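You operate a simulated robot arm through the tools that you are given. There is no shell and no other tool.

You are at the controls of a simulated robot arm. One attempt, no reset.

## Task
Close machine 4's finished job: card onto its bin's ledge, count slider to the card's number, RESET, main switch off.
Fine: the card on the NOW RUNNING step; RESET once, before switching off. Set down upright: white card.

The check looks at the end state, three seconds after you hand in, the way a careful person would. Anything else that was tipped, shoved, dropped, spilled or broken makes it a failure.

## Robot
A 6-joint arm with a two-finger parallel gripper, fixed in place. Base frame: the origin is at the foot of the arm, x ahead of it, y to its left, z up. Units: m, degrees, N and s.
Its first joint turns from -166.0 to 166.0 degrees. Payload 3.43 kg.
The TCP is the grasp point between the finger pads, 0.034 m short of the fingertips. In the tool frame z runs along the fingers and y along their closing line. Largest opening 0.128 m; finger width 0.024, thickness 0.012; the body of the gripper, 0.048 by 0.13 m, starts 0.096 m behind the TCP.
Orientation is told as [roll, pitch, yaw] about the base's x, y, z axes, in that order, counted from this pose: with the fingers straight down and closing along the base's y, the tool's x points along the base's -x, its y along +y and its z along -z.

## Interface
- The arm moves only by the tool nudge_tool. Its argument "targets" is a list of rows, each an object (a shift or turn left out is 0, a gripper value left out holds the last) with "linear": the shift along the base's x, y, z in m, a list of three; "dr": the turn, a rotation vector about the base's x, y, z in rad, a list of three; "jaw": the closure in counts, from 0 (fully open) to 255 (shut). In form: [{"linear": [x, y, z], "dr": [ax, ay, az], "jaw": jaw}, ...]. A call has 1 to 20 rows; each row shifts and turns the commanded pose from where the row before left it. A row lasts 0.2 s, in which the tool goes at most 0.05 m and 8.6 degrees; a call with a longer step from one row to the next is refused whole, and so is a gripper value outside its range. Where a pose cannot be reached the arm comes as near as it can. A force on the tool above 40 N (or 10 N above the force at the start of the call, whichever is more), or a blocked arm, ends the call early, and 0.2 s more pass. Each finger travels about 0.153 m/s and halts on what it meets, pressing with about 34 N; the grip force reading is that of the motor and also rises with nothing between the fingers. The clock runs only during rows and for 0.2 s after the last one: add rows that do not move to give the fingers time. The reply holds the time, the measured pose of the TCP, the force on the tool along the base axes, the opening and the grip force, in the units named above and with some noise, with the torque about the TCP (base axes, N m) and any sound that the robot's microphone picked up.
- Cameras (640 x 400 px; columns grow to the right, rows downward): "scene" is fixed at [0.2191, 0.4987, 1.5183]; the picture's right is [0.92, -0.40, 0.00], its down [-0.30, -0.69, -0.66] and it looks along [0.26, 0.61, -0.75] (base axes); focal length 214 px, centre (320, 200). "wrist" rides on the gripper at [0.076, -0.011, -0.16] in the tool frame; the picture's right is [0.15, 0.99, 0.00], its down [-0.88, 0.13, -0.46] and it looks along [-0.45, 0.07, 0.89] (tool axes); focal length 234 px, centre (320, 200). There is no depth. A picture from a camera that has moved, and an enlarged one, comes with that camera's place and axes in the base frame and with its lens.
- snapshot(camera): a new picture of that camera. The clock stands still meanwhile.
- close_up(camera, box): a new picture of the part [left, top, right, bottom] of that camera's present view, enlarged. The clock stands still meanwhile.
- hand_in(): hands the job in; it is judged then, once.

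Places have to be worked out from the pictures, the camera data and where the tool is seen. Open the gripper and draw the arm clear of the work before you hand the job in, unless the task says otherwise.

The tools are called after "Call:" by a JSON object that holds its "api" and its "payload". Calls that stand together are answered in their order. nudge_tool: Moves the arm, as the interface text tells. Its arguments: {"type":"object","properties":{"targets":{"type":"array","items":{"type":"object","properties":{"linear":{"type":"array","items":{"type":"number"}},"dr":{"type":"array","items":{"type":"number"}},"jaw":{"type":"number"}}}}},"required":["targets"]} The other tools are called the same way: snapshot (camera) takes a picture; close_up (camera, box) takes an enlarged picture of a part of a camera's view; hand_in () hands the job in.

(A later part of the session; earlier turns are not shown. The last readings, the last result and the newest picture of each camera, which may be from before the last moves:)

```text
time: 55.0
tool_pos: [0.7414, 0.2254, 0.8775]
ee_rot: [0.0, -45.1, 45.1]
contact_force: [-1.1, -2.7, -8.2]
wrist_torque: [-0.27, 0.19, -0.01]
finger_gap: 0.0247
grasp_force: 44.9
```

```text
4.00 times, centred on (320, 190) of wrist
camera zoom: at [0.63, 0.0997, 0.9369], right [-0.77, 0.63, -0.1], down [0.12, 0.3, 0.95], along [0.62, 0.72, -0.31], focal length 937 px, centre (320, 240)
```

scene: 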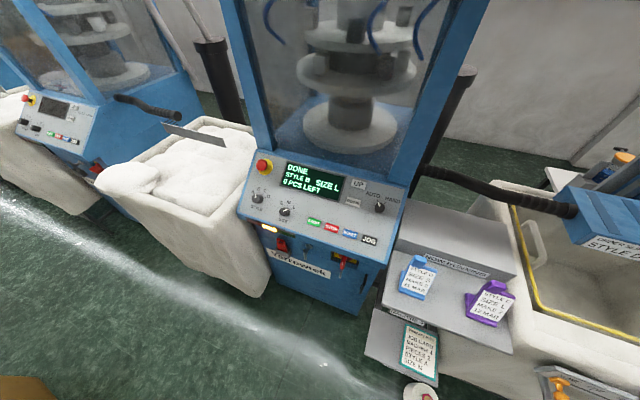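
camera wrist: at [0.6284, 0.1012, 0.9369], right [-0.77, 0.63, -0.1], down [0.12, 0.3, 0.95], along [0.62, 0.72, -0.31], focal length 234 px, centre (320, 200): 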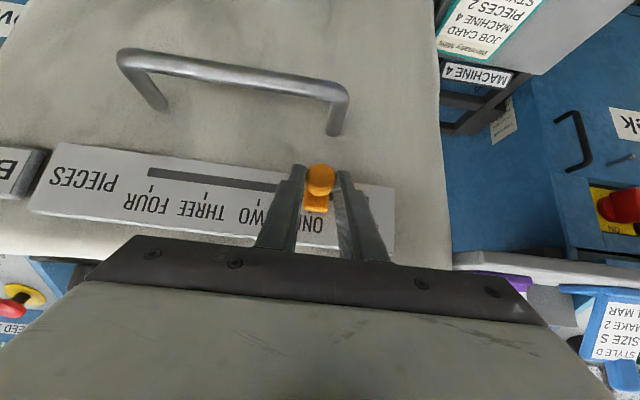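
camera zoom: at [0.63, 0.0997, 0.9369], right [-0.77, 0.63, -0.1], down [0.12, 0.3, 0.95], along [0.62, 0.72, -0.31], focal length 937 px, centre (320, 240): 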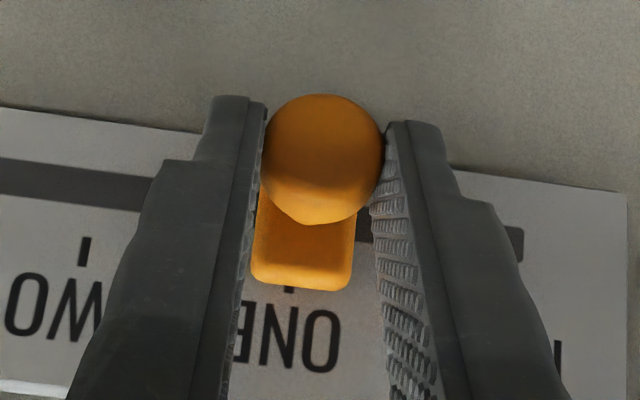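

The tick's offset now matches the one at NONE and the measured travel is 0.050 m. I release the knob and withdraw along the finger axis.

Call:
{"api": "nudge_tool", "payload": {"targets": [{"jaw": 200}, {"jaw": 190}, {"jaw": 170}, {"jaw": 140}, {"jaw": 110}, {"jaw": 110}, {"linear": [-0.01, -0.01, 0.01414]}, {"linear": [-0.01, -0.01, 0.01414]}, {"linear": [-0.01, -0.01, 0.01414]}, {"linear": [-0.01, -0.01, 0.01414]}, {"linear": [-0.01, -0.01, 0.01414]}, {"linear": [-0.01, -0.01, 0.01414]}]}}

Call:
{"api": "snapshot", "payload": {"camera": "wrist"}}

Call:
{"api": "close_up", "payload": {"camera": "wrist", "box": [230, 80, 410, 220]}}

Call:
{"api": "close_up", "payload": {"camera": "scene", "box": [530, 340, 640, 400]}}

```text
time: 57.6
tool_pos: [0.681, 0.1661, 0.9621]
ee_rot: [-0.1, -45.3, 45.1]
contact_force: [-0.4, 0.8, 0.1]
wrist_torque: [0.01, 0.01, -0.03]
finger_gap: 0.0727
grasp_force: 0.0
```

```text
taken
camera wrist: at [0.5708, 0.0401, 1.0216], right [-0.77, 0.63, -0.1], down [0.12, 0.3, 0.95], along [0.62, 0.72, -0.31], focal length 234 px, centre (320, 200)
```

wrist: 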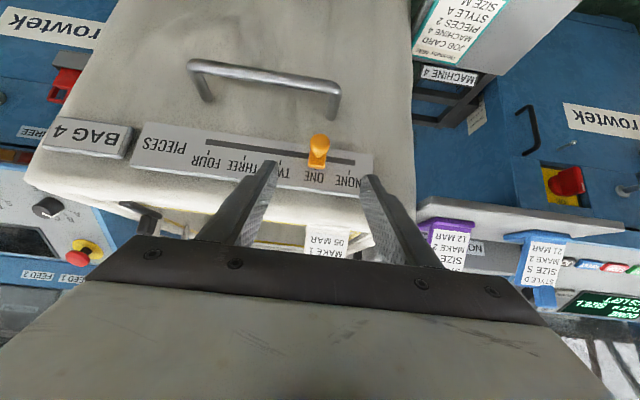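

```text
2.86 times, centred on (320, 150) of wrist
camera zoom: at [0.5708, 0.0401, 1.0216], right [-0.77, 0.63, -0.1], down [0.12, 0.3, 0.95], along [0.62, 0.72, -0.31], focal length 669 px, centre (320, 343)
```

zoom: 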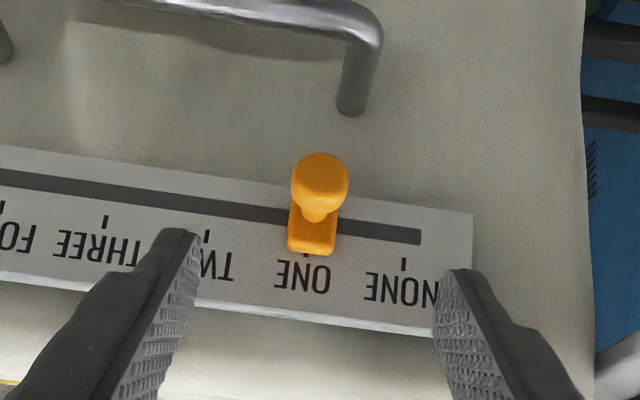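

```text
5.82 times, centred on (585, 370) of scene
camera zoom: at [0.2191, 0.4987, 1.5183], right [0.92, -0.4, 0.0], down [-0.3, -0.69, -0.66], along [0.26, 0.61, -0.75], focal length 1248 px, centre (-1222, -789)
```

zoom: 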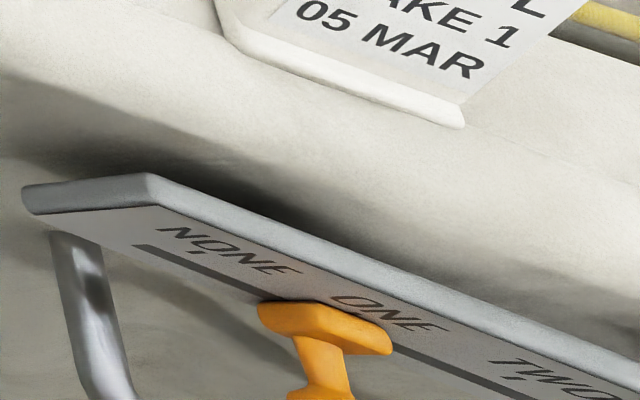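

The slider sits on ONE. Now RESET: I close the gripper and move along the row, staying well in front of the rack, toward a position before the control panel.

Call:
{"api": "nudge_tool", "payload": {"targets": [{"linear": [-0.0274, 0.0289, 0.0059], "jaw": 255}, {"linear": [-0.0274, 0.0289, 0.0059]}, {"linear": [-0.0274, 0.0289, 0.0059]}, {"linear": [-0.0274, 0.0289, 0.0059]}, {"linear": [-0.0274, 0.0289, 0.0059]}, {"linear": [-0.0274, 0.0289, 0.0059]}, {"linear": [-0.0274, 0.0289, 0.0059]}, {"linear": [-0.0274, 0.0289, 0.0059]}, {"linear": [-0.0274, 0.0289, 0.0059]}, {"linear": [-0.0274, 0.0289, 0.0059]}, {"linear": [-0.0274, 0.0289, 0.0059]}, {"linear": [-0.0274, 0.0289, 0.0059]}, {"linear": [-0.0274, 0.0289, 0.0059]}, {"linear": [-0.0274, 0.0289, 0.0059]}, {"linear": [-0.0274, 0.0289, 0.0059]}]}}

Call:
{"api": "snapshot", "payload": {"camera": "wrist"}}

Call:
{"api": "snapshot", "payload": {"camera": "scene"}}

```text
time: 60.8
tool_pos: [0.2731, 0.5999, 1.047]
ee_rot: [-0.4, -45.1, 45.0]
contact_force: [0.3, -0.2, -0.9]
wrist_torque: [0.01, -0.01, 0.0]
finger_gap: 0.0004
grasp_force: 33.0
```

```text
taken
camera wrist: at [0.1625, 0.475, 1.108], right [-0.77, 0.63, -0.11], down [0.12, 0.31, 0.94], along [0.63, 0.71, -0.31], focal length 234 px, centre (320, 200)
```

wrist: 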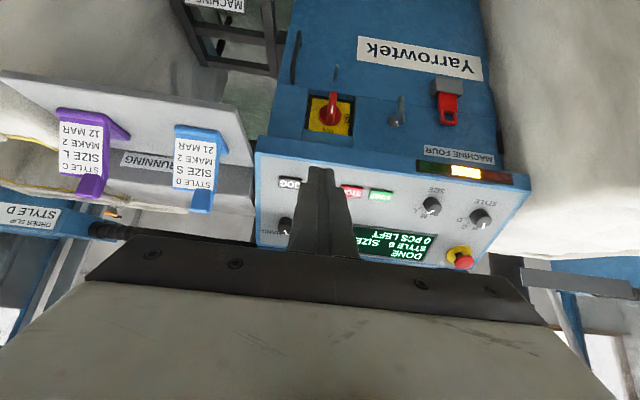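

```text
taken
```

scene: 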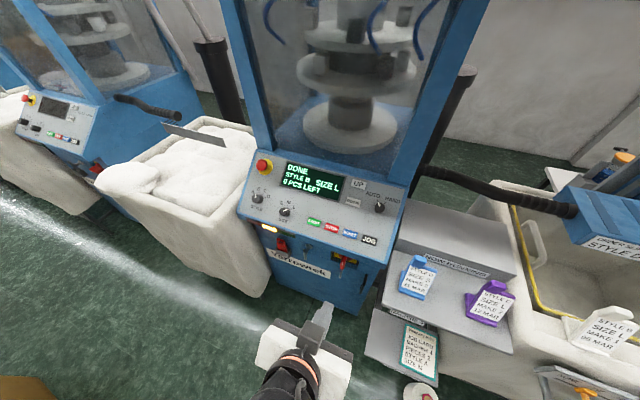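

I zoom in on the buttons to refine RESET's location.

Call:
{"api": "close_up", "payload": {"camera": "wrist", "box": [250, 130, 430, 270]}}

Call:
{"api": "close_up", "payload": {"camera": "scene", "box": [290, 190, 400, 270]}}

```text
2.86 times, centred on (340, 200) of wrist
camera zoom: at [0.1625, 0.475, 1.108], right [-0.77, 0.63, -0.11], down [0.12, 0.31, 0.94], along [0.63, 0.71, -0.31], focal length 669 px, centre (263, 200)
```

zoom: 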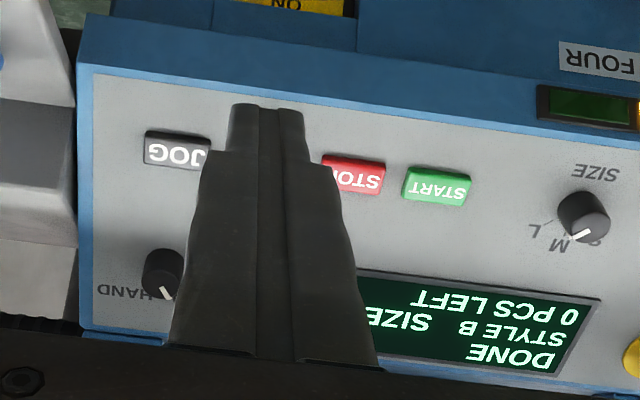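

```text
5.00 times, centred on (345, 230) of scene
camera zoom: at [0.2191, 0.4987, 1.5183], right [0.92, -0.4, 0.0], down [-0.3, -0.69, -0.66], along [0.26, 0.61, -0.75], focal length 1072 px, centre (195, 50)
```

zoom: 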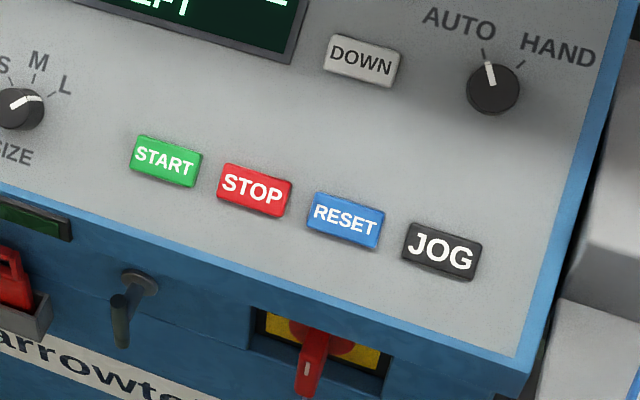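

Using START and JOG from both views, RESET's top is at about pu=−0.246, pn=0.883, z=0.939. I move the closed fingertips to a standoff 5 cm in front of it along the press direction.

Call:
{"api": "nudge_tool", "payload": {"targets": [{"linear": [0.0226, 0.0261, -0.0081]}, {"linear": [0.0226, 0.0261, -0.0081]}, {"linear": [0.0226, 0.0261, -0.0081]}, {"linear": [0.0226, 0.0261, -0.0081]}, {"linear": [0.0226, 0.0261, -0.0081]}, {"linear": [0.0226, 0.0261, -0.0081]}]}}

Call:
{"api": "close_up", "payload": {"camera": "wrist", "box": [230, 100, 430, 260]}}

Call:
{"api": "close_up", "payload": {"camera": "scene", "box": [290, 180, 410, 270]}}

```text
time: 62.2
tool_pos: [0.4039, 0.7534, 1.0025]
ee_rot: [0.0, -45.2, 45.0]
contact_force: [-0.7, -1.5, -0.3]
wrist_torque: [-0.05, 0.0, 0.05]
finger_gap: 0.0
grasp_force: 32.8
```

```text
2.50 times, centred on (330, 180) of wrist
camera zoom: at [0.2946, 0.6285, 1.0617], right [-0.77, 0.63, -0.1], down [0.12, 0.3, 0.95], along [0.62, 0.72, -0.31], focal length 585 px, centre (295, 250)
```

zoom: 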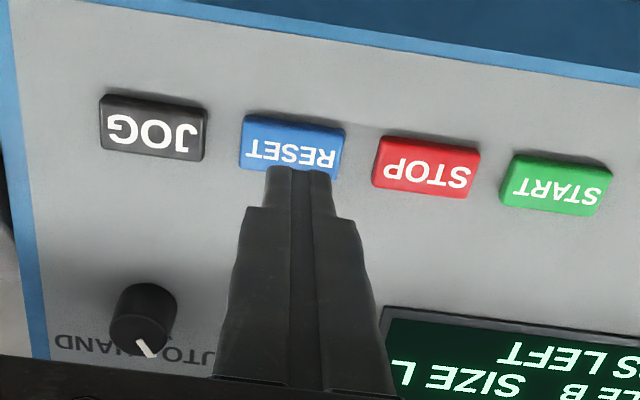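

```text
4.44 times, centred on (350, 225) of scene
camera zoom: at [0.2191, 0.4987, 1.5183], right [0.92, -0.4, 0.0], down [-0.3, -0.69, -0.66], along [0.26, 0.61, -0.75], focal length 953 px, centre (187, 89)
```

zoom: 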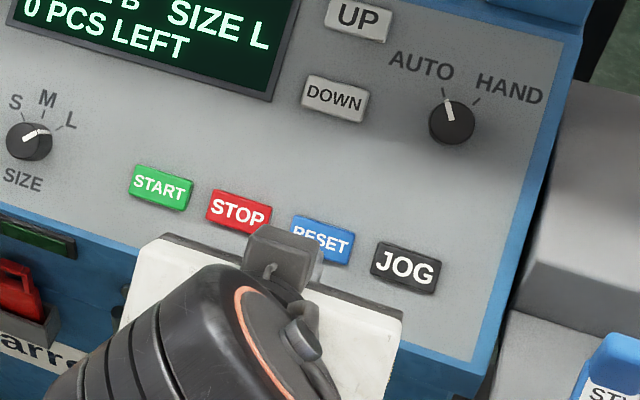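

The projected contact point (294,143) coincides with RESET's centre (293,146). I advance 5 cm, stopping just short of the button.

Call:
{"api": "nudge_tool", "payload": {"targets": [{"linear": [0.0075, 0.0075, -0.0106]}, {"linear": [0.0075, 0.0075, -0.0106]}, {"linear": [0.005, 0.005, -0.00707]}, {"linear": [0.005, 0.005, -0.00707]}]}}

Call:
{"api": "close_up", "payload": {"camera": "wrist", "box": [230, 100, 430, 260]}}

Call:
{"api": "close_up", "payload": {"camera": "scene", "box": [290, 180, 410, 270]}}

```text
time: 63.2
tool_pos: [0.4292, 0.7805, 0.9649]
ee_rot: [-0.1, -45.2, 45.1]
contact_force: [-0.1, -0.8, -0.6]
wrist_torque: [0.02, 0.05, -0.01]
finger_gap: 0.0002
grasp_force: 33.4
```

```text
2.50 times, centred on (330, 180) of wrist
camera zoom: at [0.3193, 0.6549, 1.026], right [-0.77, 0.63, -0.1], down [0.12, 0.3, 0.95], along [0.62, 0.72, -0.31], focal length 585 px, centre (295, 250)
```

zoom: 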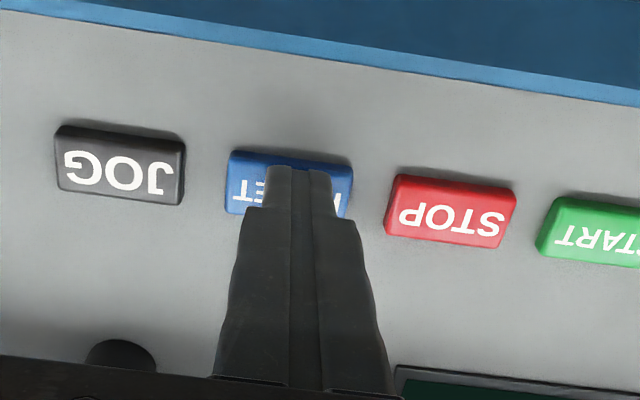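

```text
4.44 times, centred on (350, 225) of scene
camera zoom: at [0.2191, 0.4987, 1.5183], right [0.92, -0.4, 0.0], down [-0.3, -0.69, -0.66], along [0.26, 0.61, -0.75], focal length 953 px, centre (187, 89)
```

zoom: 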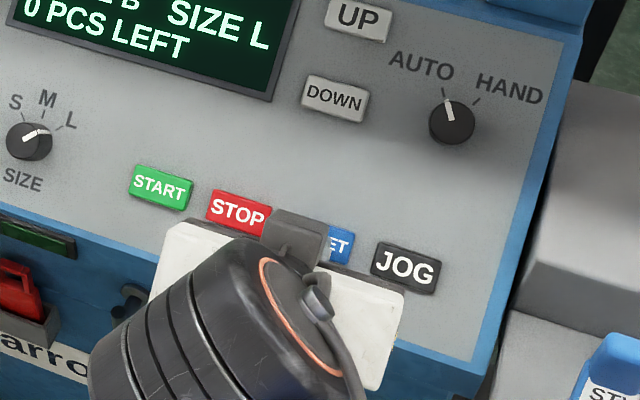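

About 5 mm left. I press on in 2 mm steps, watching force and sound.

Call:
{"api": "nudge_tool", "payload": {"targets": [{"linear": [0.001, 0.001, -0.001414]}, {"linear": [0.001, 0.001, -0.001414]}, {"linear": [0, 0, 0]}]}}

```text
time: 64.0
tool_pos: [0.4313, 0.7837, 0.9648]
ee_rot: [0.0, -45.2, 45.1]
contact_force: [0.0, -0.6, 0.1]
wrist_torque: [-0.02, -0.01, -0.02]
finger_gap: 0.0
grasp_force: 32.9
```

Call:
{"api": "nudge_tool", "payload": {"targets": [{"linear": [0.001, 0.001, -0.001414]}, {"linear": [0, 0, 0]}]}}

```text
time: 64.6
tool_pos: [0.4317, 0.7847, 0.9631]
ee_rot: [-0.1, -45.2, 45.2]
contact_force: [-0.6, 0.5, 0.2]
wrist_torque: [-0.02, 0.03, 0.0]
finger_gap: 0.0001
grasp_force: 32.7
```

No contact yet (TCP z≈0.963). I continue in 2 mm steps.

Call:
{"api": "nudge_tool", "payload": {"targets": [{"linear": [0.001, 0.001, -0.001414]}, {"linear": [0.0, 0.0, 0.0]}]}}

```text
time: 65.2
tool_pos: [0.4333, 0.7844, 0.9622]
ee_rot: [-0.1, -45.2, 45.1]
contact_force: [-0.9, -0.6, 1.3]
wrist_torque: [-0.01, -0.02, 0.01]
finger_gap: 0.0001
grasp_force: 33.0
heard: click
```

A click was heard. I check the display before releasing.

Call:
{"api": "close_up", "payload": {"camera": "scene", "box": [240, 140, 410, 270]}}

Call:
{"api": "close_up", "payload": {"camera": "wrist", "box": [230, 100, 430, 260]}}

```text
3.08 times, centred on (325, 205) of scene
camera zoom: at [0.2191, 0.4987, 1.5183], right [0.92, -0.4, 0.0], down [-0.3, -0.69, -0.66], along [0.26, 0.61, -0.75], focal length 660 px, centre (305, 185)
```

zoom: 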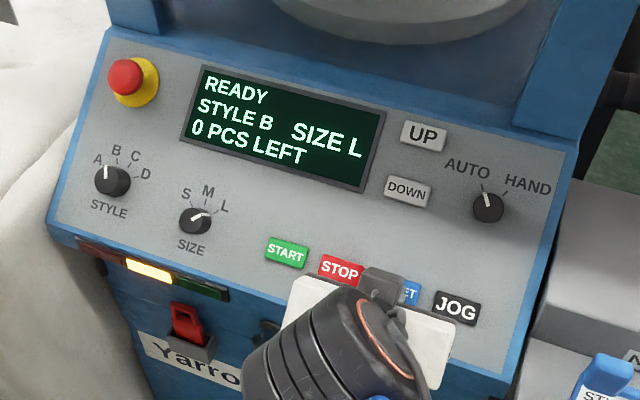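

```text
2.50 times, centred on (330, 180) of wrist
camera zoom: at [0.3231, 0.6586, 1.0207], right [-0.77, 0.63, -0.1], down [0.12, 0.3, 0.95], along [0.62, 0.72, -0.31], focal length 585 px, centre (295, 250)
```

zoom: 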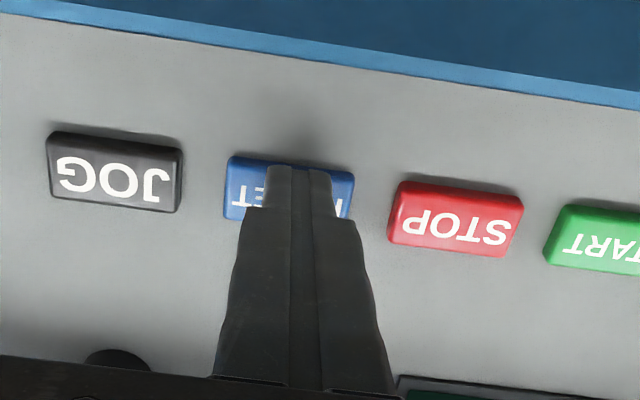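

The display went from DONE to READY: RESET registered once. I retract straight back off the button.

Call:
{"api": "nudge_tool", "payload": {"targets": [{"linear": [-0.01, -0.01, 0.01414]}, {"linear": [-0.015, -0.015, 0.0212]}, {"linear": [-0.015, -0.015, 0.0212]}, {"linear": [-0.02, -0.02, 0.01]}, {"linear": [-0.025, -0.025, 0.0]}, {"linear": [-0.025, -0.025, 0.0]}]}}

Call:
{"api": "close_up", "payload": {"camera": "scene", "box": [240, 140, 410, 300]}}

```text
time: 66.6
tool_pos: [0.323, 0.6759, 1.0265]
ee_rot: [-0.1, -45.2, 45.2]
contact_force: [0.0, 0.6, -0.1]
wrist_torque: [0.01, -0.03, -0.02]
finger_gap: 0.0001
grasp_force: 32.6
```

```text
2.50 times, centred on (325, 220) of scene
camera zoom: at [0.2191, 0.4987, 1.5183], right [0.92, -0.4, 0.0], down [-0.3, -0.69, -0.66], along [0.26, 0.61, -0.75], focal length 536 px, centre (308, 150)
```

zoom: 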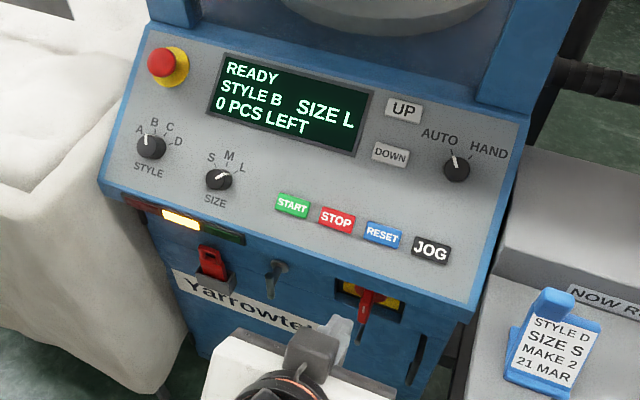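

Display stays at READY. Now the main switch: I back off, lower in front of the machine, open the gripper partly and tilt the fingers horizontal.

Call:
{"api": "nudge_tool", "payload": {"targets": [{"linear": [-0.004, -0.004, -0.0378]}, {"linear": [-0.004, -0.004, -0.0378]}, {"linear": [-0.004, -0.004, -0.0378]}, {"linear": [-0.004, -0.004, -0.0378]}, {"linear": [-0.004, -0.004, -0.0378]}, {"linear": [-0.004, -0.004, -0.0378], "jaw": 135}, {"dr": [0.0925, -0.0925, 0]}, {"dr": [0.0925, -0.0925, 0]}, {"dr": [0.0925, -0.0925, 0]}, {"dr": [0.0925, -0.0925, 0]}, {"dr": [0.0925, -0.0925, 0]}, {"dr": [0.0925, -0.0925, 0]}]}}

Call:
{"api": "snapshot", "payload": {"camera": "wrist"}}

Call:
{"api": "snapshot", "payload": {"camera": "scene"}}

```text
time: 69.2
tool_pos: [0.2993, 0.6501, 0.8028]
ee_rot: [-178.8, -89.7, -136.0]
contact_force: [0.2, -0.6, -0.2]
wrist_torque: [-0.01, 0.03, 0.02]
finger_gap: 0.0601
grasp_force: 0.0
```

```text
taken
camera wrist: at [0.1946, 0.5298, 0.7254], right [-0.7, 0.7, -0.15], down [-0.42, -0.23, 0.88], along [0.58, 0.68, 0.46], focal length 234 px, centre (320, 200)
```

wrist: 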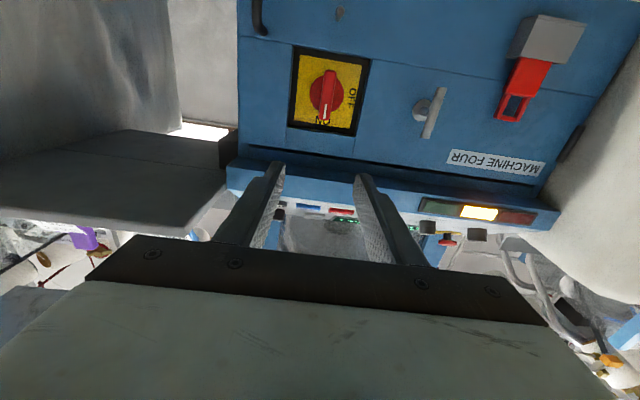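

```text
taken
```

scene: 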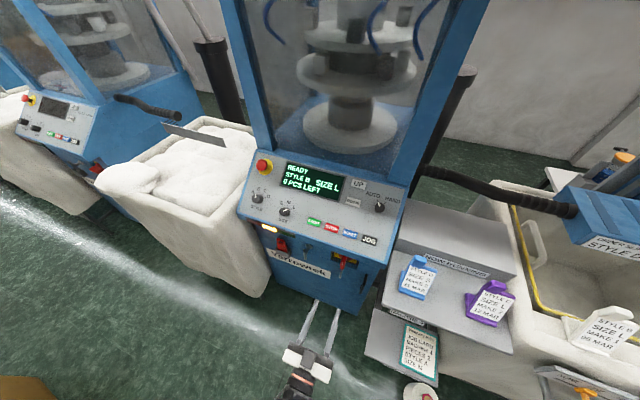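

The tool is horizontal and the switch is in view. I zoom in to refine the bar's position.

Call:
{"api": "close_up", "payload": {"camera": "wrist", "box": [270, 30, 390, 150]}}

Call:
{"api": "close_up", "payload": {"camera": "scene", "box": [300, 230, 390, 320]}}

```text
3.33 times, centred on (330, 90) of wrist
camera zoom: at [0.1946, 0.5298, 0.7254], right [-0.7, 0.7, -0.15], down [-0.42, -0.23, 0.88], along [0.58, 0.68, 0.46], focal length 781 px, centre (287, 567)
```

zoom: 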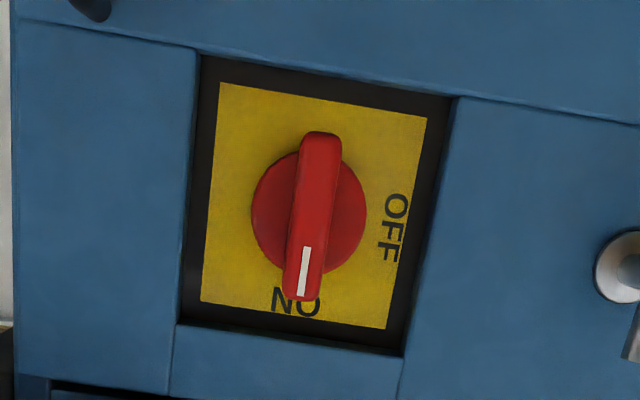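

```text
4.44 times, centred on (345, 275) of scene
camera zoom: at [0.2191, 0.4987, 1.5183], right [0.92, -0.4, 0.0], down [-0.3, -0.69, -0.66], along [0.26, 0.61, -0.75], focal length 953 px, centre (209, -133)
```

zoom: 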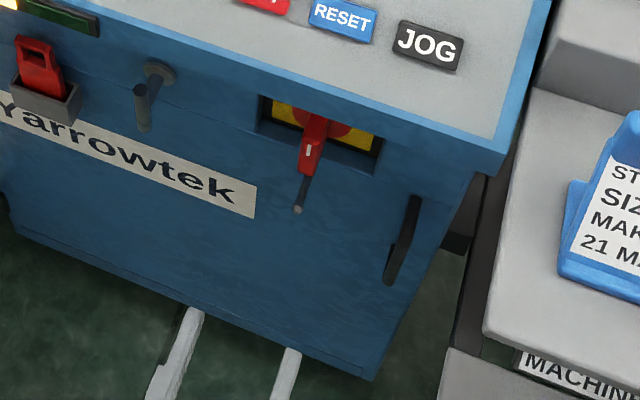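

The bar centre is near pu≈−0.2505, z≈0.745, its outer face at pn≈0.861. I move the open fingers to about 3 cm in front of it.

Call:
{"api": "nudge_tool", "payload": {"targets": [{"linear": [0.0223, 0.0232, -0.0145]}, {"linear": [0.0223, 0.0232, -0.0145]}, {"linear": [0.0223, 0.0232, -0.0145]}, {"linear": [0.0223, 0.0232, -0.0145]}, {"linear": [0, 0, 0]}]}}

Call:
{"api": "snapshot", "payload": {"camera": "wrist"}}

Call:
{"api": "close_up", "payload": {"camera": "scene", "box": [300, 230, 390, 320]}}

```text
time: 70.4
tool_pos: [0.387, 0.7439, 0.7436]
ee_rot: [-158.7, -89.8, -156.3]
contact_force: [-0.8, -0.3, 0.5]
wrist_torque: [0.0, -0.01, -0.04]
finger_gap: 0.0603
grasp_force: 0.1
```

```text
taken
camera wrist: at [0.2829, 0.6231, 0.6675], right [-0.7, 0.7, -0.15], down [-0.42, -0.23, 0.88], along [0.58, 0.68, 0.45], focal length 234 px, centre (320, 200)
```

wrist: 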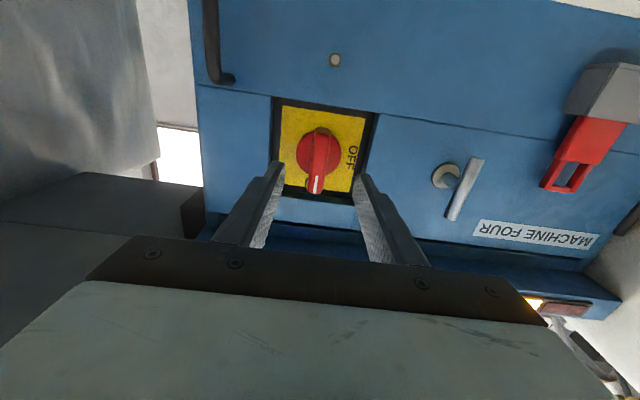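

```text
4.44 times, centred on (345, 275) of scene
camera zoom: at [0.2191, 0.4987, 1.5183], right [0.92, -0.4, 0.0], down [-0.3, -0.69, -0.66], along [0.26, 0.61, -0.75], focal length 953 px, centre (209, -133)
```

zoom: 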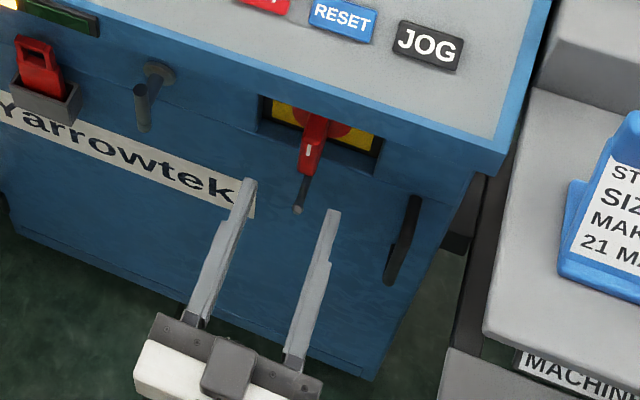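

Call:
{"api": "close_up", "payload": {"camera": "wrist", "box": [260, 90, 380, 210]}}

```text
3.33 times, centred on (320, 150) of wrist
camera zoom: at [0.2829, 0.6231, 0.6675], right [-0.7, 0.7, -0.15], down [-0.42, -0.23, 0.88], along [0.58, 0.68, 0.45], focal length 781 px, centre (320, 367)
```

zoom: 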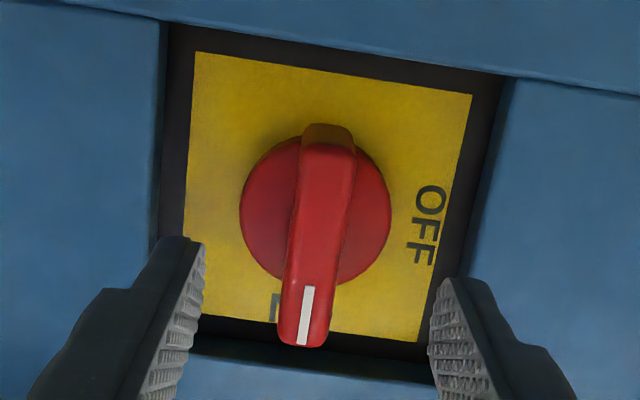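

The tool axis is aligned with the knob within ~2 mm. I advance about 6.2 cm along +n so the fingers straddle the bar.

Call:
{"api": "nudge_tool", "payload": {"targets": [{"linear": [0.011, 0.011, 0]}, {"linear": [0.011, 0.011, 0]}, {"linear": [0.011, 0.011, 0]}, {"linear": [0.011, 0.011, 0]}, {"linear": [0, 0, 0]}]}}

Call:
{"api": "snapshot", "payload": {"camera": "wrist"}}

Call:
{"api": "close_up", "payload": {"camera": "scene", "box": [300, 230, 390, 320]}}

```text
time: 71.6
tool_pos: [0.4321, 0.7869, 0.7437]
ee_rot: [-154.8, -89.8, -160.2]
contact_force: [-0.4, -0.7, 0.0]
wrist_torque: [-0.02, -0.02, -0.02]
finger_gap: 0.0605
grasp_force: 0.1
```

```text
taken
camera wrist: at [0.3272, 0.6661, 0.668], right [-0.7, 0.7, -0.15], down [-0.42, -0.23, 0.88], along [0.58, 0.68, 0.45], focal length 234 px, centre (320, 200)
```

wrist: 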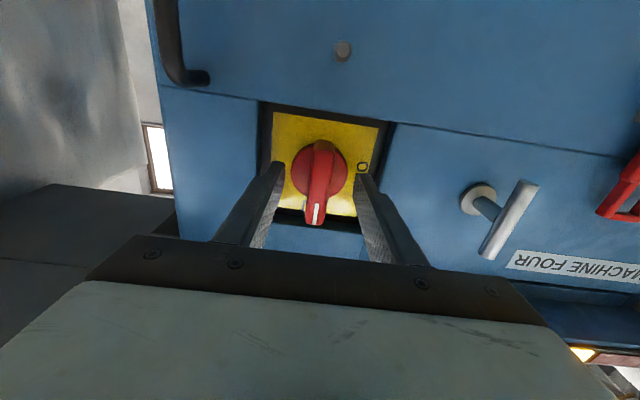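

```text
4.44 times, centred on (345, 275) of scene
camera zoom: at [0.2191, 0.4987, 1.5183], right [0.92, -0.4, 0.0], down [-0.3, -0.69, -0.66], along [0.26, 0.61, -0.75], focal length 953 px, centre (209, -133)
```

zoom: 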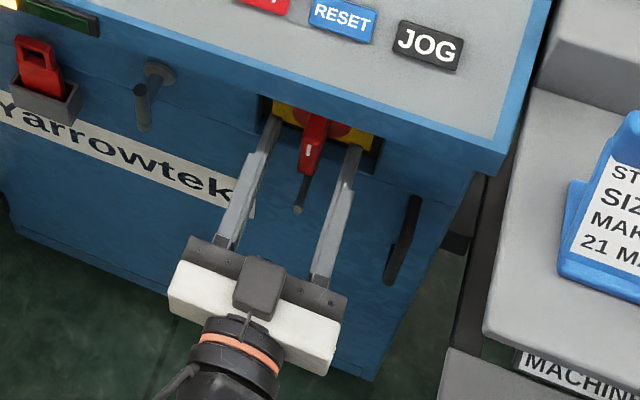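

Fingers straddle the bar evenly. I close on it.

Call:
{"api": "nudge_tool", "payload": {"targets": [{"jaw": 180}, {"jaw": 205}, {"jaw": 230}, {"jaw": 250}, {"jaw": 250}, {"jaw": 250}]}}

Call:
{"api": "snapshot", "payload": {"camera": "wrist"}}

```text
time: 73.0
tool_pos: [0.4325, 0.7866, 0.7422]
ee_rot: [-157.8, -89.8, -157.2]
contact_force: [3.1, -6.1, -0.3]
wrist_torque: [0.07, -0.08, 0.0]
finger_gap: 0.0166
grasp_force: 44.6
```

```text
taken
camera wrist: at [0.3274, 0.6658, 0.6679], right [-0.7, 0.7, -0.15], down [-0.42, -0.23, 0.88], along [0.58, 0.68, 0.45], focal length 234 px, centre (320, 200)
```

wrist: 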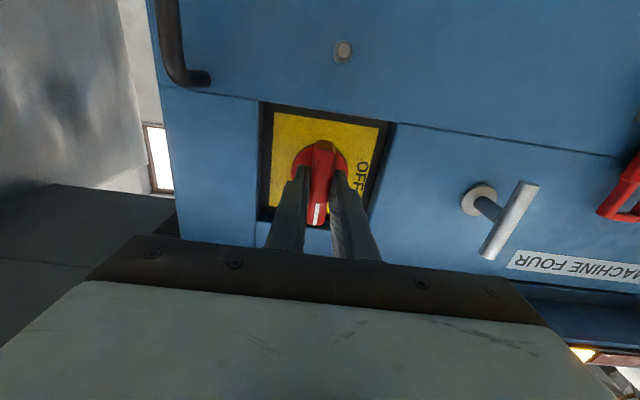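

Gripped (gap 0.0166 m). I start turning counter-clockwise (up → left) about the finger axis, first about 30°.

Call:
{"api": "nudge_tool", "payload": {"targets": [{"linear": [0.0003, -0.0003, 0], "dr": [-0.07, -0.07, 0]}, {"dr": [-0.0919, -0.0919, 0]}, {"dr": [-0.0919, -0.0919, 0]}, {"dr": [-0.0919, -0.0919, 0]}]}}

Call:
{"api": "snapshot", "payload": {"camera": "wrist"}}

Call:
{"api": "close_up", "payload": {"camera": "scene", "box": [240, 140, 400, 320]}}

```text
time: 74.0
tool_pos: [0.4322, 0.7855, 0.743]
ee_rot: [-90.4, -61.8, 135.3]
contact_force: [-2.6, -30.2, 3.6]
wrist_torque: [0.06, 0.03, -0.16]
finger_gap: 0.0167
grasp_force: 45.2
```

```text
taken
camera wrist: at [0.3525, 0.6409, 0.6822], right [-0.57, 0.57, -0.6], down [-0.7, 0.05, 0.71], along [0.44, 0.82, 0.37], focal length 234 px, centre (320, 200)
```

wrist: 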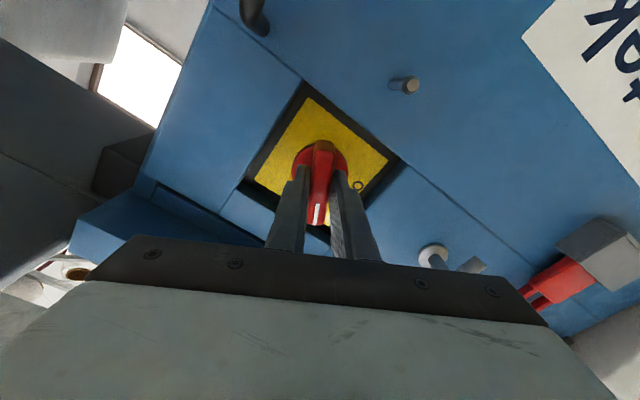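

```text
2.22 times, centred on (320, 230) of scene
camera zoom: at [0.2191, 0.4987, 1.5183], right [0.92, -0.4, 0.0], down [-0.3, -0.69, -0.66], along [0.26, 0.61, -0.75], focal length 477 px, centre (320, 133)
```

zoom: 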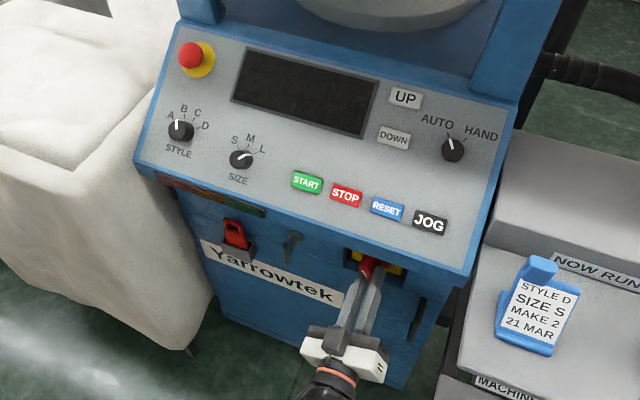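

The knob turns with the gripper (about 27°) and the display is already dark. There is ~30 N of side load, so I relieve it by shifting slightly back and right, then read again.

Call:
{"api": "nudge_tool", "payload": {"targets": [{"linear": [-0.0003, -0.0025, 0]}, {"linear": [0, 0, 0]}]}}

```text
time: 74.6
tool_pos: [0.4334, 0.7854, 0.7428]
ee_rot: [-90.5, -62.0, 135.5]
contact_force: [2.6, 2.7, 9.1]
wrist_torque: [-0.47, 0.54, -1.22]
finger_gap: 0.017
grasp_force: 45.2
```

Load relieved. I continue the rotation in short chunks.

Call:
{"api": "nudge_tool", "payload": {"targets": [{"dr": [-0.0919, -0.0919, 0]}, {"dr": [-0.0919, -0.0919, 0]}, {"dr": [-0.0919, -0.0919, 0]}]}}

Call:
{"api": "snapshot", "payload": {"camera": "wrist"}}

```text
time: 75.4
tool_pos: [0.4325, 0.7837, 0.7437]
ee_rot: [-90.2, -39.4, 135.3]
contact_force: [0.9, 5.5, 15.8]
wrist_torque: [-0.07, 0.08, -1.08]
finger_gap: 0.0167
grasp_force: 45.2
```

```text
taken
camera wrist: at [0.3662, 0.6252, 0.7046], right [-0.36, 0.37, -0.86], down [-0.86, 0.21, 0.46], along [0.35, 0.91, 0.24], focal length 234 px, centre (320, 200)
```

wrist: 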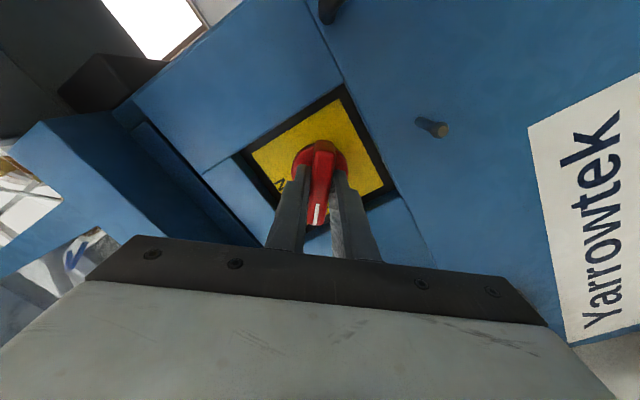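

About 50° turned. I shift 1.5 mm up to relieve the vertical load and continue.

Call:
{"api": "nudge_tool", "payload": {"targets": [{"linear": [0, 0, 0.0015], "dr": [-0.0919, -0.0919, 0]}, {"dr": [-0.0919, -0.0919, 0]}, {"dr": [-0.0919, -0.0919, 0]}]}}

Call:
{"api": "snapshot", "payload": {"camera": "wrist"}}

```text
time: 76.2
tool_pos: [0.4337, 0.7841, 0.7451]
ee_rot: [-90.0, -17.1, 135.2]
contact_force: [-0.9, -2.4, 8.2]
wrist_torque: [0.39, -0.49, 0.68]
finger_gap: 0.0167
grasp_force: 44.9
```

```text
taken
camera wrist: at [0.3735, 0.6178, 0.7335], right [-0.11, 0.11, -0.99], down [-0.95, 0.3, 0.13], along [0.31, 0.95, 0.07], focal length 234 px, centre (320, 200)
```

wrist: 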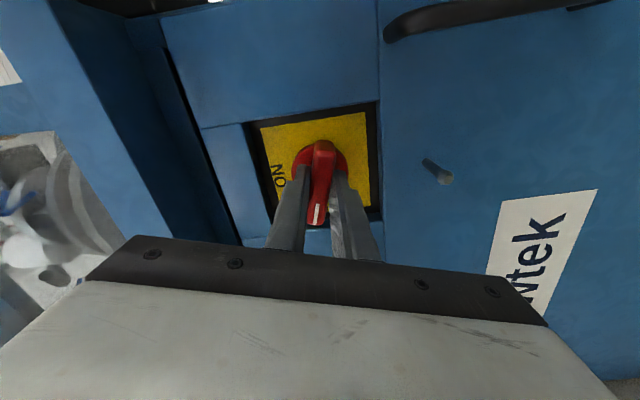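

About 73° turned. I continue the remaining 17°.

Call:
{"api": "nudge_tool", "payload": {"targets": [{"linear": [0, 0, 0.0005], "dr": [-0.0919, -0.0919, 0]}, {"dr": [-0.0919, -0.0919, 0]}, {"dr": [-0.03, -0.03, 0]}, {"dr": [0, 0, 0]}]}}

Call:
{"api": "snapshot", "payload": {"camera": "wrist"}}

Call:
{"api": "close_up", "payload": {"camera": "scene", "box": [240, 140, 400, 320]}}

```text
time: 77.2
tool_pos: [0.4323, 0.7838, 0.7438]
ee_rot: [-90.0, 0.1, 135.2]
contact_force: [2.6, -2.7, 4.0]
wrist_torque: [0.17, 0.11, 0.26]
finger_gap: 0.0168
grasp_force: 45.0
```

```text
taken
camera wrist: at [0.3735, 0.6177, 0.7572], right [0.11, -0.11, -0.99], down [-0.95, 0.3, -0.13], along [0.31, 0.95, -0.07], focal length 234 px, centre (320, 200)
```

wrist: 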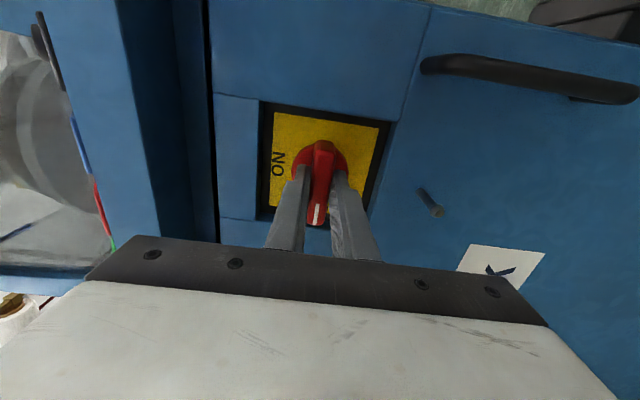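

```text
2.22 times, centred on (320, 230) of scene
camera zoom: at [0.2191, 0.4987, 1.5183], right [0.92, -0.4, 0.0], down [-0.3, -0.69, -0.66], along [0.26, 0.61, -0.75], focal length 477 px, centre (320, 133)
```

zoom: 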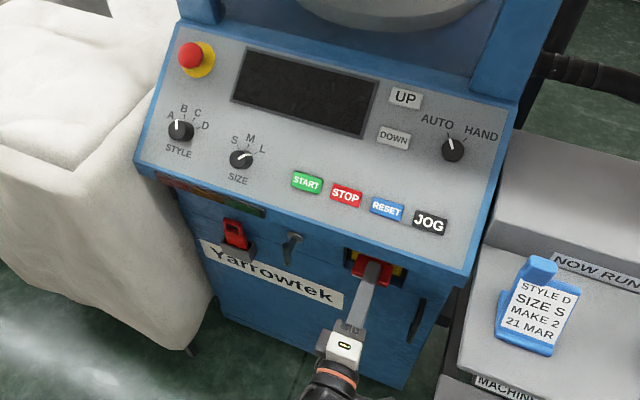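

The tool is at exactly 90°. I open the fingers a little and check where the handle stays.

Call:
{"api": "nudge_tool", "payload": {"targets": [{"jaw": 212}, {"jaw": 200}, {"jaw": 180}, {"jaw": 165}, {"jaw": 165}, {"linear": [-0.014, -0.014, 0]}, {"linear": [-0.0212, -0.0212, 0]}, {"linear": [-0.0212, -0.0212, 0]}, {"linear": [-0.0212, -0.0212, 0]}]}}

Call:
{"api": "snapshot", "payload": {"camera": "wrist"}}

Call:
{"api": "close_up", "payload": {"camera": "scene", "box": [300, 230, 390, 320]}}

```text
time: 79.2
tool_pos: [0.3556, 0.7073, 0.7435]
ee_rot: [-90.0, 0.1, 135.2]
contact_force: [-0.2, -0.1, 0.1]
wrist_torque: [0.01, -0.04, -0.05]
finger_gap: 0.0451
grasp_force: 0.1
```

```text
taken
camera wrist: at [0.2961, 0.5404, 0.7567], right [0.11, -0.1, -0.99], down [-0.95, 0.3, -0.13], along [0.31, 0.95, -0.07], focal length 234 px, centre (320, 200)
```

wrist: 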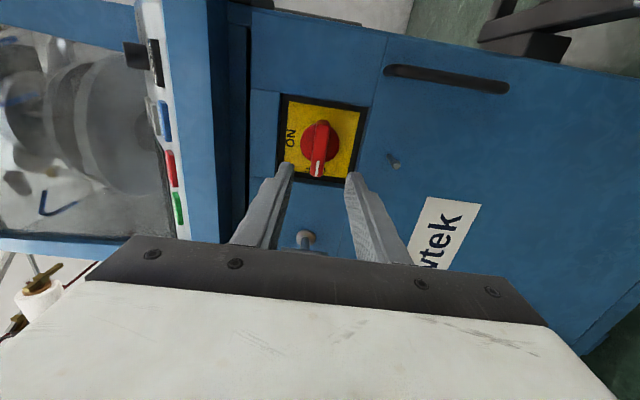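

```text
4.44 times, centred on (345, 275) of scene
camera zoom: at [0.2191, 0.4987, 1.5183], right [0.92, -0.4, 0.0], down [-0.3, -0.69, -0.66], along [0.26, 0.61, -0.75], focal length 953 px, centre (209, -133)
```

zoom: 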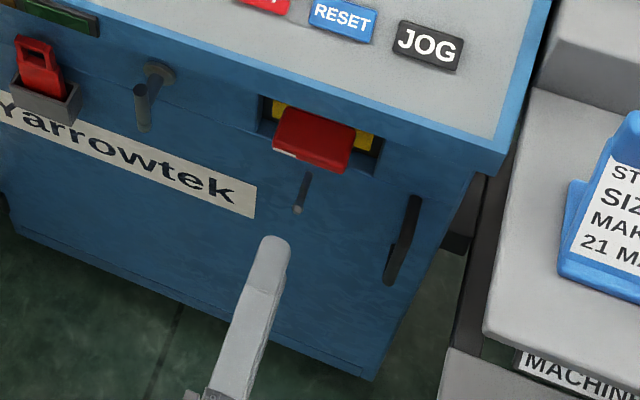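

The handle is now horizontal. I zoom to check that the pointer is at OFF, then back off further.

Call:
{"api": "close_up", "payload": {"camera": "wrist", "box": [270, 80, 380, 200]}}

Call:
{"api": "nudge_tool", "payload": {"targets": [{"linear": [-0.02, -0.02, 0]}, {"linear": [-0.02, -0.02, 0]}, {"linear": [-0.015, -0.015, 0]}]}}

Call:
{"api": "snapshot", "payload": {"camera": "wrist"}}

```text
3.33 times, centred on (325, 140) of wrist
camera zoom: at [0.2961, 0.5404, 0.7567], right [0.11, -0.1, -0.99], down [-0.95, 0.3, -0.13], along [0.31, 0.95, -0.07], focal length 781 px, centre (303, 400)
```

zoom: 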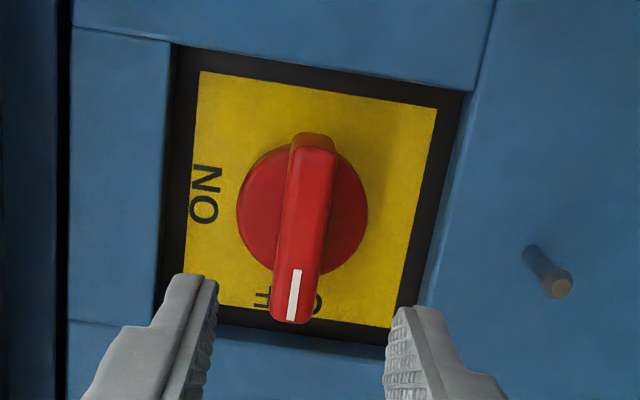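

```text
time: 80.0
tool_pos: [0.2996, 0.6505, 0.7456]
ee_rot: [-90.0, 0.2, 135.2]
contact_force: [0.5, -0.1, 0.6]
wrist_torque: [0.0, 0.03, -0.03]
finger_gap: 0.0453
grasp_force: 0.1
```

```text
taken
camera wrist: at [0.24, 0.4848, 0.7577], right [0.11, -0.1, -0.99], down [-0.95, 0.3, -0.13], along [0.31, 0.95, -0.07], focal length 234 px, centre (320, 200)
```

wrist: 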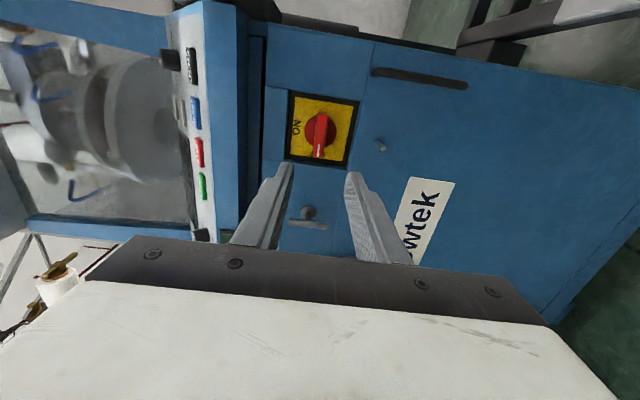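

The pointer sits on OFF and the machine is dark. I unwind the wrist (90° back about the finger axis) well in front of the machine, then tilt the tool back up.

Call:
{"api": "nudge_tool", "payload": {"targets": [{"dr": [0.0919, 0.0919, 0]}, {"dr": [0.0919, 0.0919, 0]}, {"dr": [0.0919, 0.0919, 0]}, {"dr": [0.0919, 0.0919, 0]}, {"dr": [0.0919, 0.0919, 0]}, {"dr": [0.0919, 0.0919, 0]}, {"dr": [0.0919, 0.0919, 0]}, {"dr": [0.0919, 0.0919, 0]}, {"dr": [0.0919, 0.0919, 0]}, {"dr": [0.0919, 0.0919, 0]}, {"dr": [0.0919, 0.0919, 0]}, {"dr": [0.0919, 0.0919, 0]}]}}

Call:
{"api": "nudge_tool", "payload": {"targets": [{"dr": [-0.0925, 0.0925, 0]}, {"dr": [-0.0925, 0.0925, 0]}, {"dr": [-0.0925, 0.0925, 0]}, {"dr": [-0.0925, 0.0925, 0]}, {"dr": [-0.0925, 0.0925, 0]}, {"dr": [-0.0925, 0.0925, 0]}, {"linear": [0, -0.01, 0.04]}, {"linear": [0, -0.01, 0.04]}, {"linear": [0, -0.01, 0.04]}, {"linear": [0, -0.01, 0.04]}, {"linear": [0, -0.01, 0.04]}, {"linear": [0, -0.01, 0.04]}]}}

Call:
{"api": "snapshot", "payload": {"camera": "scene"}}

Call:
{"api": "snapshot", "payload": {"camera": "wrist"}}

```text
time: 82.6
tool_pos: [0.2995, 0.652, 0.7447]
ee_rot: [-104.7, -89.4, 149.7]
contact_force: [0.7, 0.3, -0.2]
wrist_torque: [-0.02, 0.03, 0.01]
finger_gap: 0.0454
grasp_force: 0.0
```

```text
time: 85.2
tool_pos: [0.3012, 0.5919, 0.9846]
ee_rot: [-1.0, -45.1, 46.1]
contact_force: [-0.1, 0.3, -0.2]
wrist_torque: [-0.01, -0.02, -0.01]
finger_gap: 0.0454
grasp_force: 0.0
```

```text
taken
```

scene: 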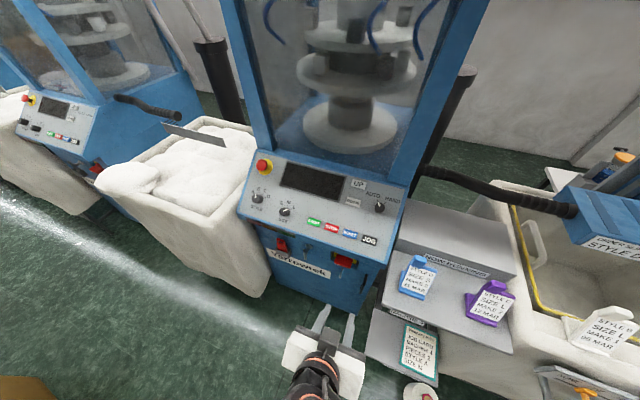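

```text
taken
camera wrist: at [0.192, 0.4664, 1.0439], right [-0.78, 0.62, -0.12], down [0.11, 0.31, 0.94], along [0.62, 0.72, -0.31], focal length 234 px, centre (320, 200)
```

wrist: 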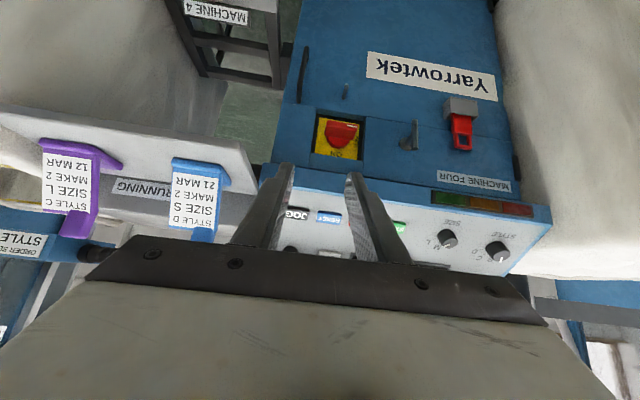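

Everything near the machine looks in order. I move the arm away toward the bin's front, opening the gripper, to verify the card and slider from the front.

Call:
{"api": "nudge_tool", "payload": {"targets": [{"linear": [0.017, -0.0364, 0.004], "jaw": 100}, {"linear": [0.017, -0.0364, 0.004], "jaw": 0}, {"linear": [0.017, -0.0364, 0.004]}, {"linear": [0.017, -0.0364, 0.004]}, {"linear": [0.017, -0.0364, 0.004]}, {"linear": [0.017, -0.0364, 0.004]}, {"linear": [0.017, -0.0364, 0.004]}, {"linear": [0.017, -0.0364, 0.004]}, {"linear": [0.017, -0.0364, 0.004]}, {"linear": [0.017, -0.0364, 0.004]}, {"linear": [0.017, -0.0364, 0.004]}]}}

Call:
{"api": "snapshot", "payload": {"camera": "wrist"}}

Call:
{"api": "snapshot", "payload": {"camera": "scene"}}

```text
time: 87.6
tool_pos: [0.4865, 0.1914, 1.0278]
ee_rot: [-0.7, -45.1, 46.1]
contact_force: [0.2, -0.5, -0.5]
wrist_torque: [0.0, 0.0, -0.03]
finger_gap: 0.1279
grasp_force: 0.1
```

```text
taken
camera wrist: at [0.3781, 0.0651, 1.0883], right [-0.78, 0.62, -0.11], down [0.11, 0.31, 0.94], along [0.62, 0.72, -0.31], focal length 234 px, centre (320, 200)
```

wrist: 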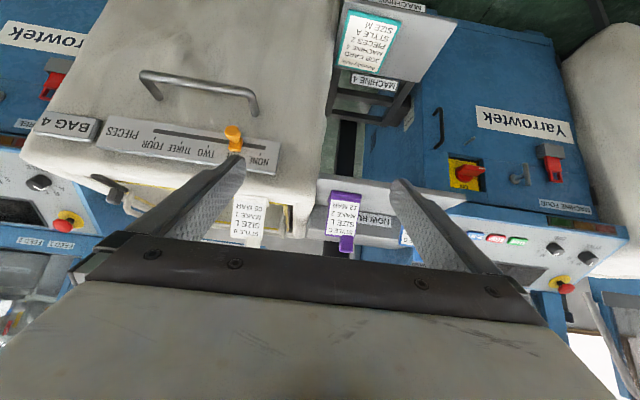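

```text
taken
```

scene: 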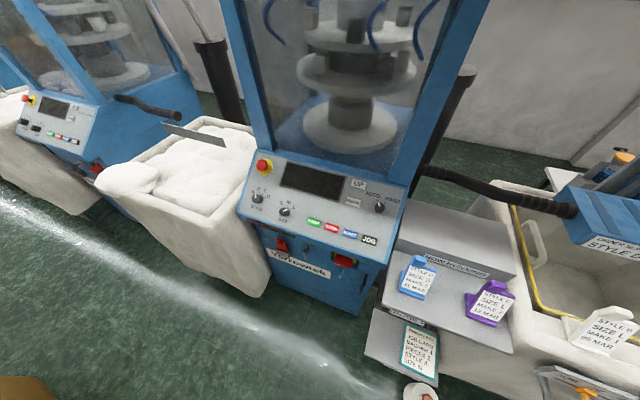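

I check details once more: card on the ledge, slider at ONE, switch at OFF.

Call:
{"api": "close_up", "payload": {"camera": "wrist", "box": [180, 110, 310, 250]}}

Call:
{"api": "close_up", "payload": {"camera": "scene", "box": [510, 270, 640, 400]}}

Call:
{"api": "close_up", "payload": {"camera": "scene", "box": [230, 140, 540, 330]}}

```text
2.86 times, centred on (245, 180) of wrist
camera zoom: at [0.3781, 0.0651, 1.0883], right [-0.78, 0.62, -0.11], down [0.11, 0.31, 0.94], along [0.62, 0.72, -0.31], focal length 669 px, centre (534, 257)
```

zoom: 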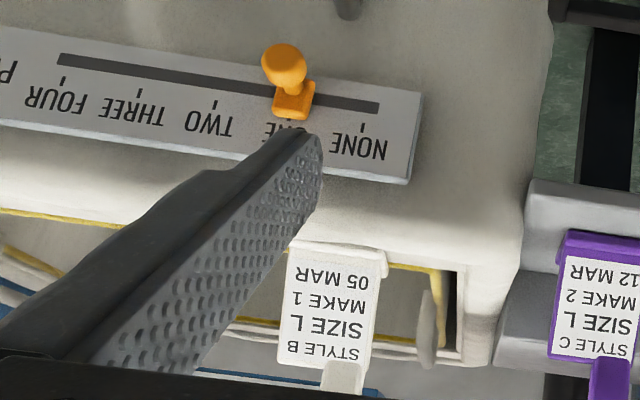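

```text
3.08 times, centred on (575, 335) of scene
camera zoom: at [0.2191, 0.4987, 1.5183], right [0.92, -0.4, 0.0], down [-0.3, -0.69, -0.66], along [0.26, 0.61, -0.75], focal length 660 px, centre (-465, -215)
```

zoom: 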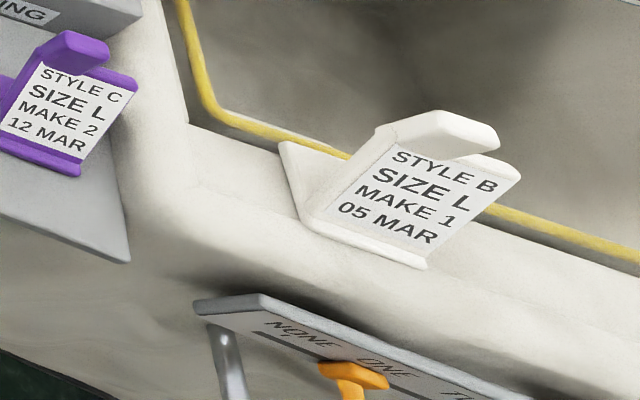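

```text
2.06 times, centred on (385, 235) of scene
camera zoom: at [0.2191, 0.4987, 1.5183], right [0.92, -0.4, 0.0], down [-0.3, -0.69, -0.66], along [0.26, 0.61, -0.75], focal length 443 px, centre (186, 128)
```

zoom: 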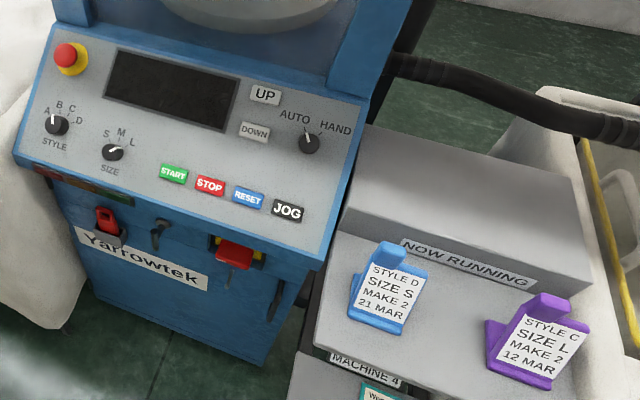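

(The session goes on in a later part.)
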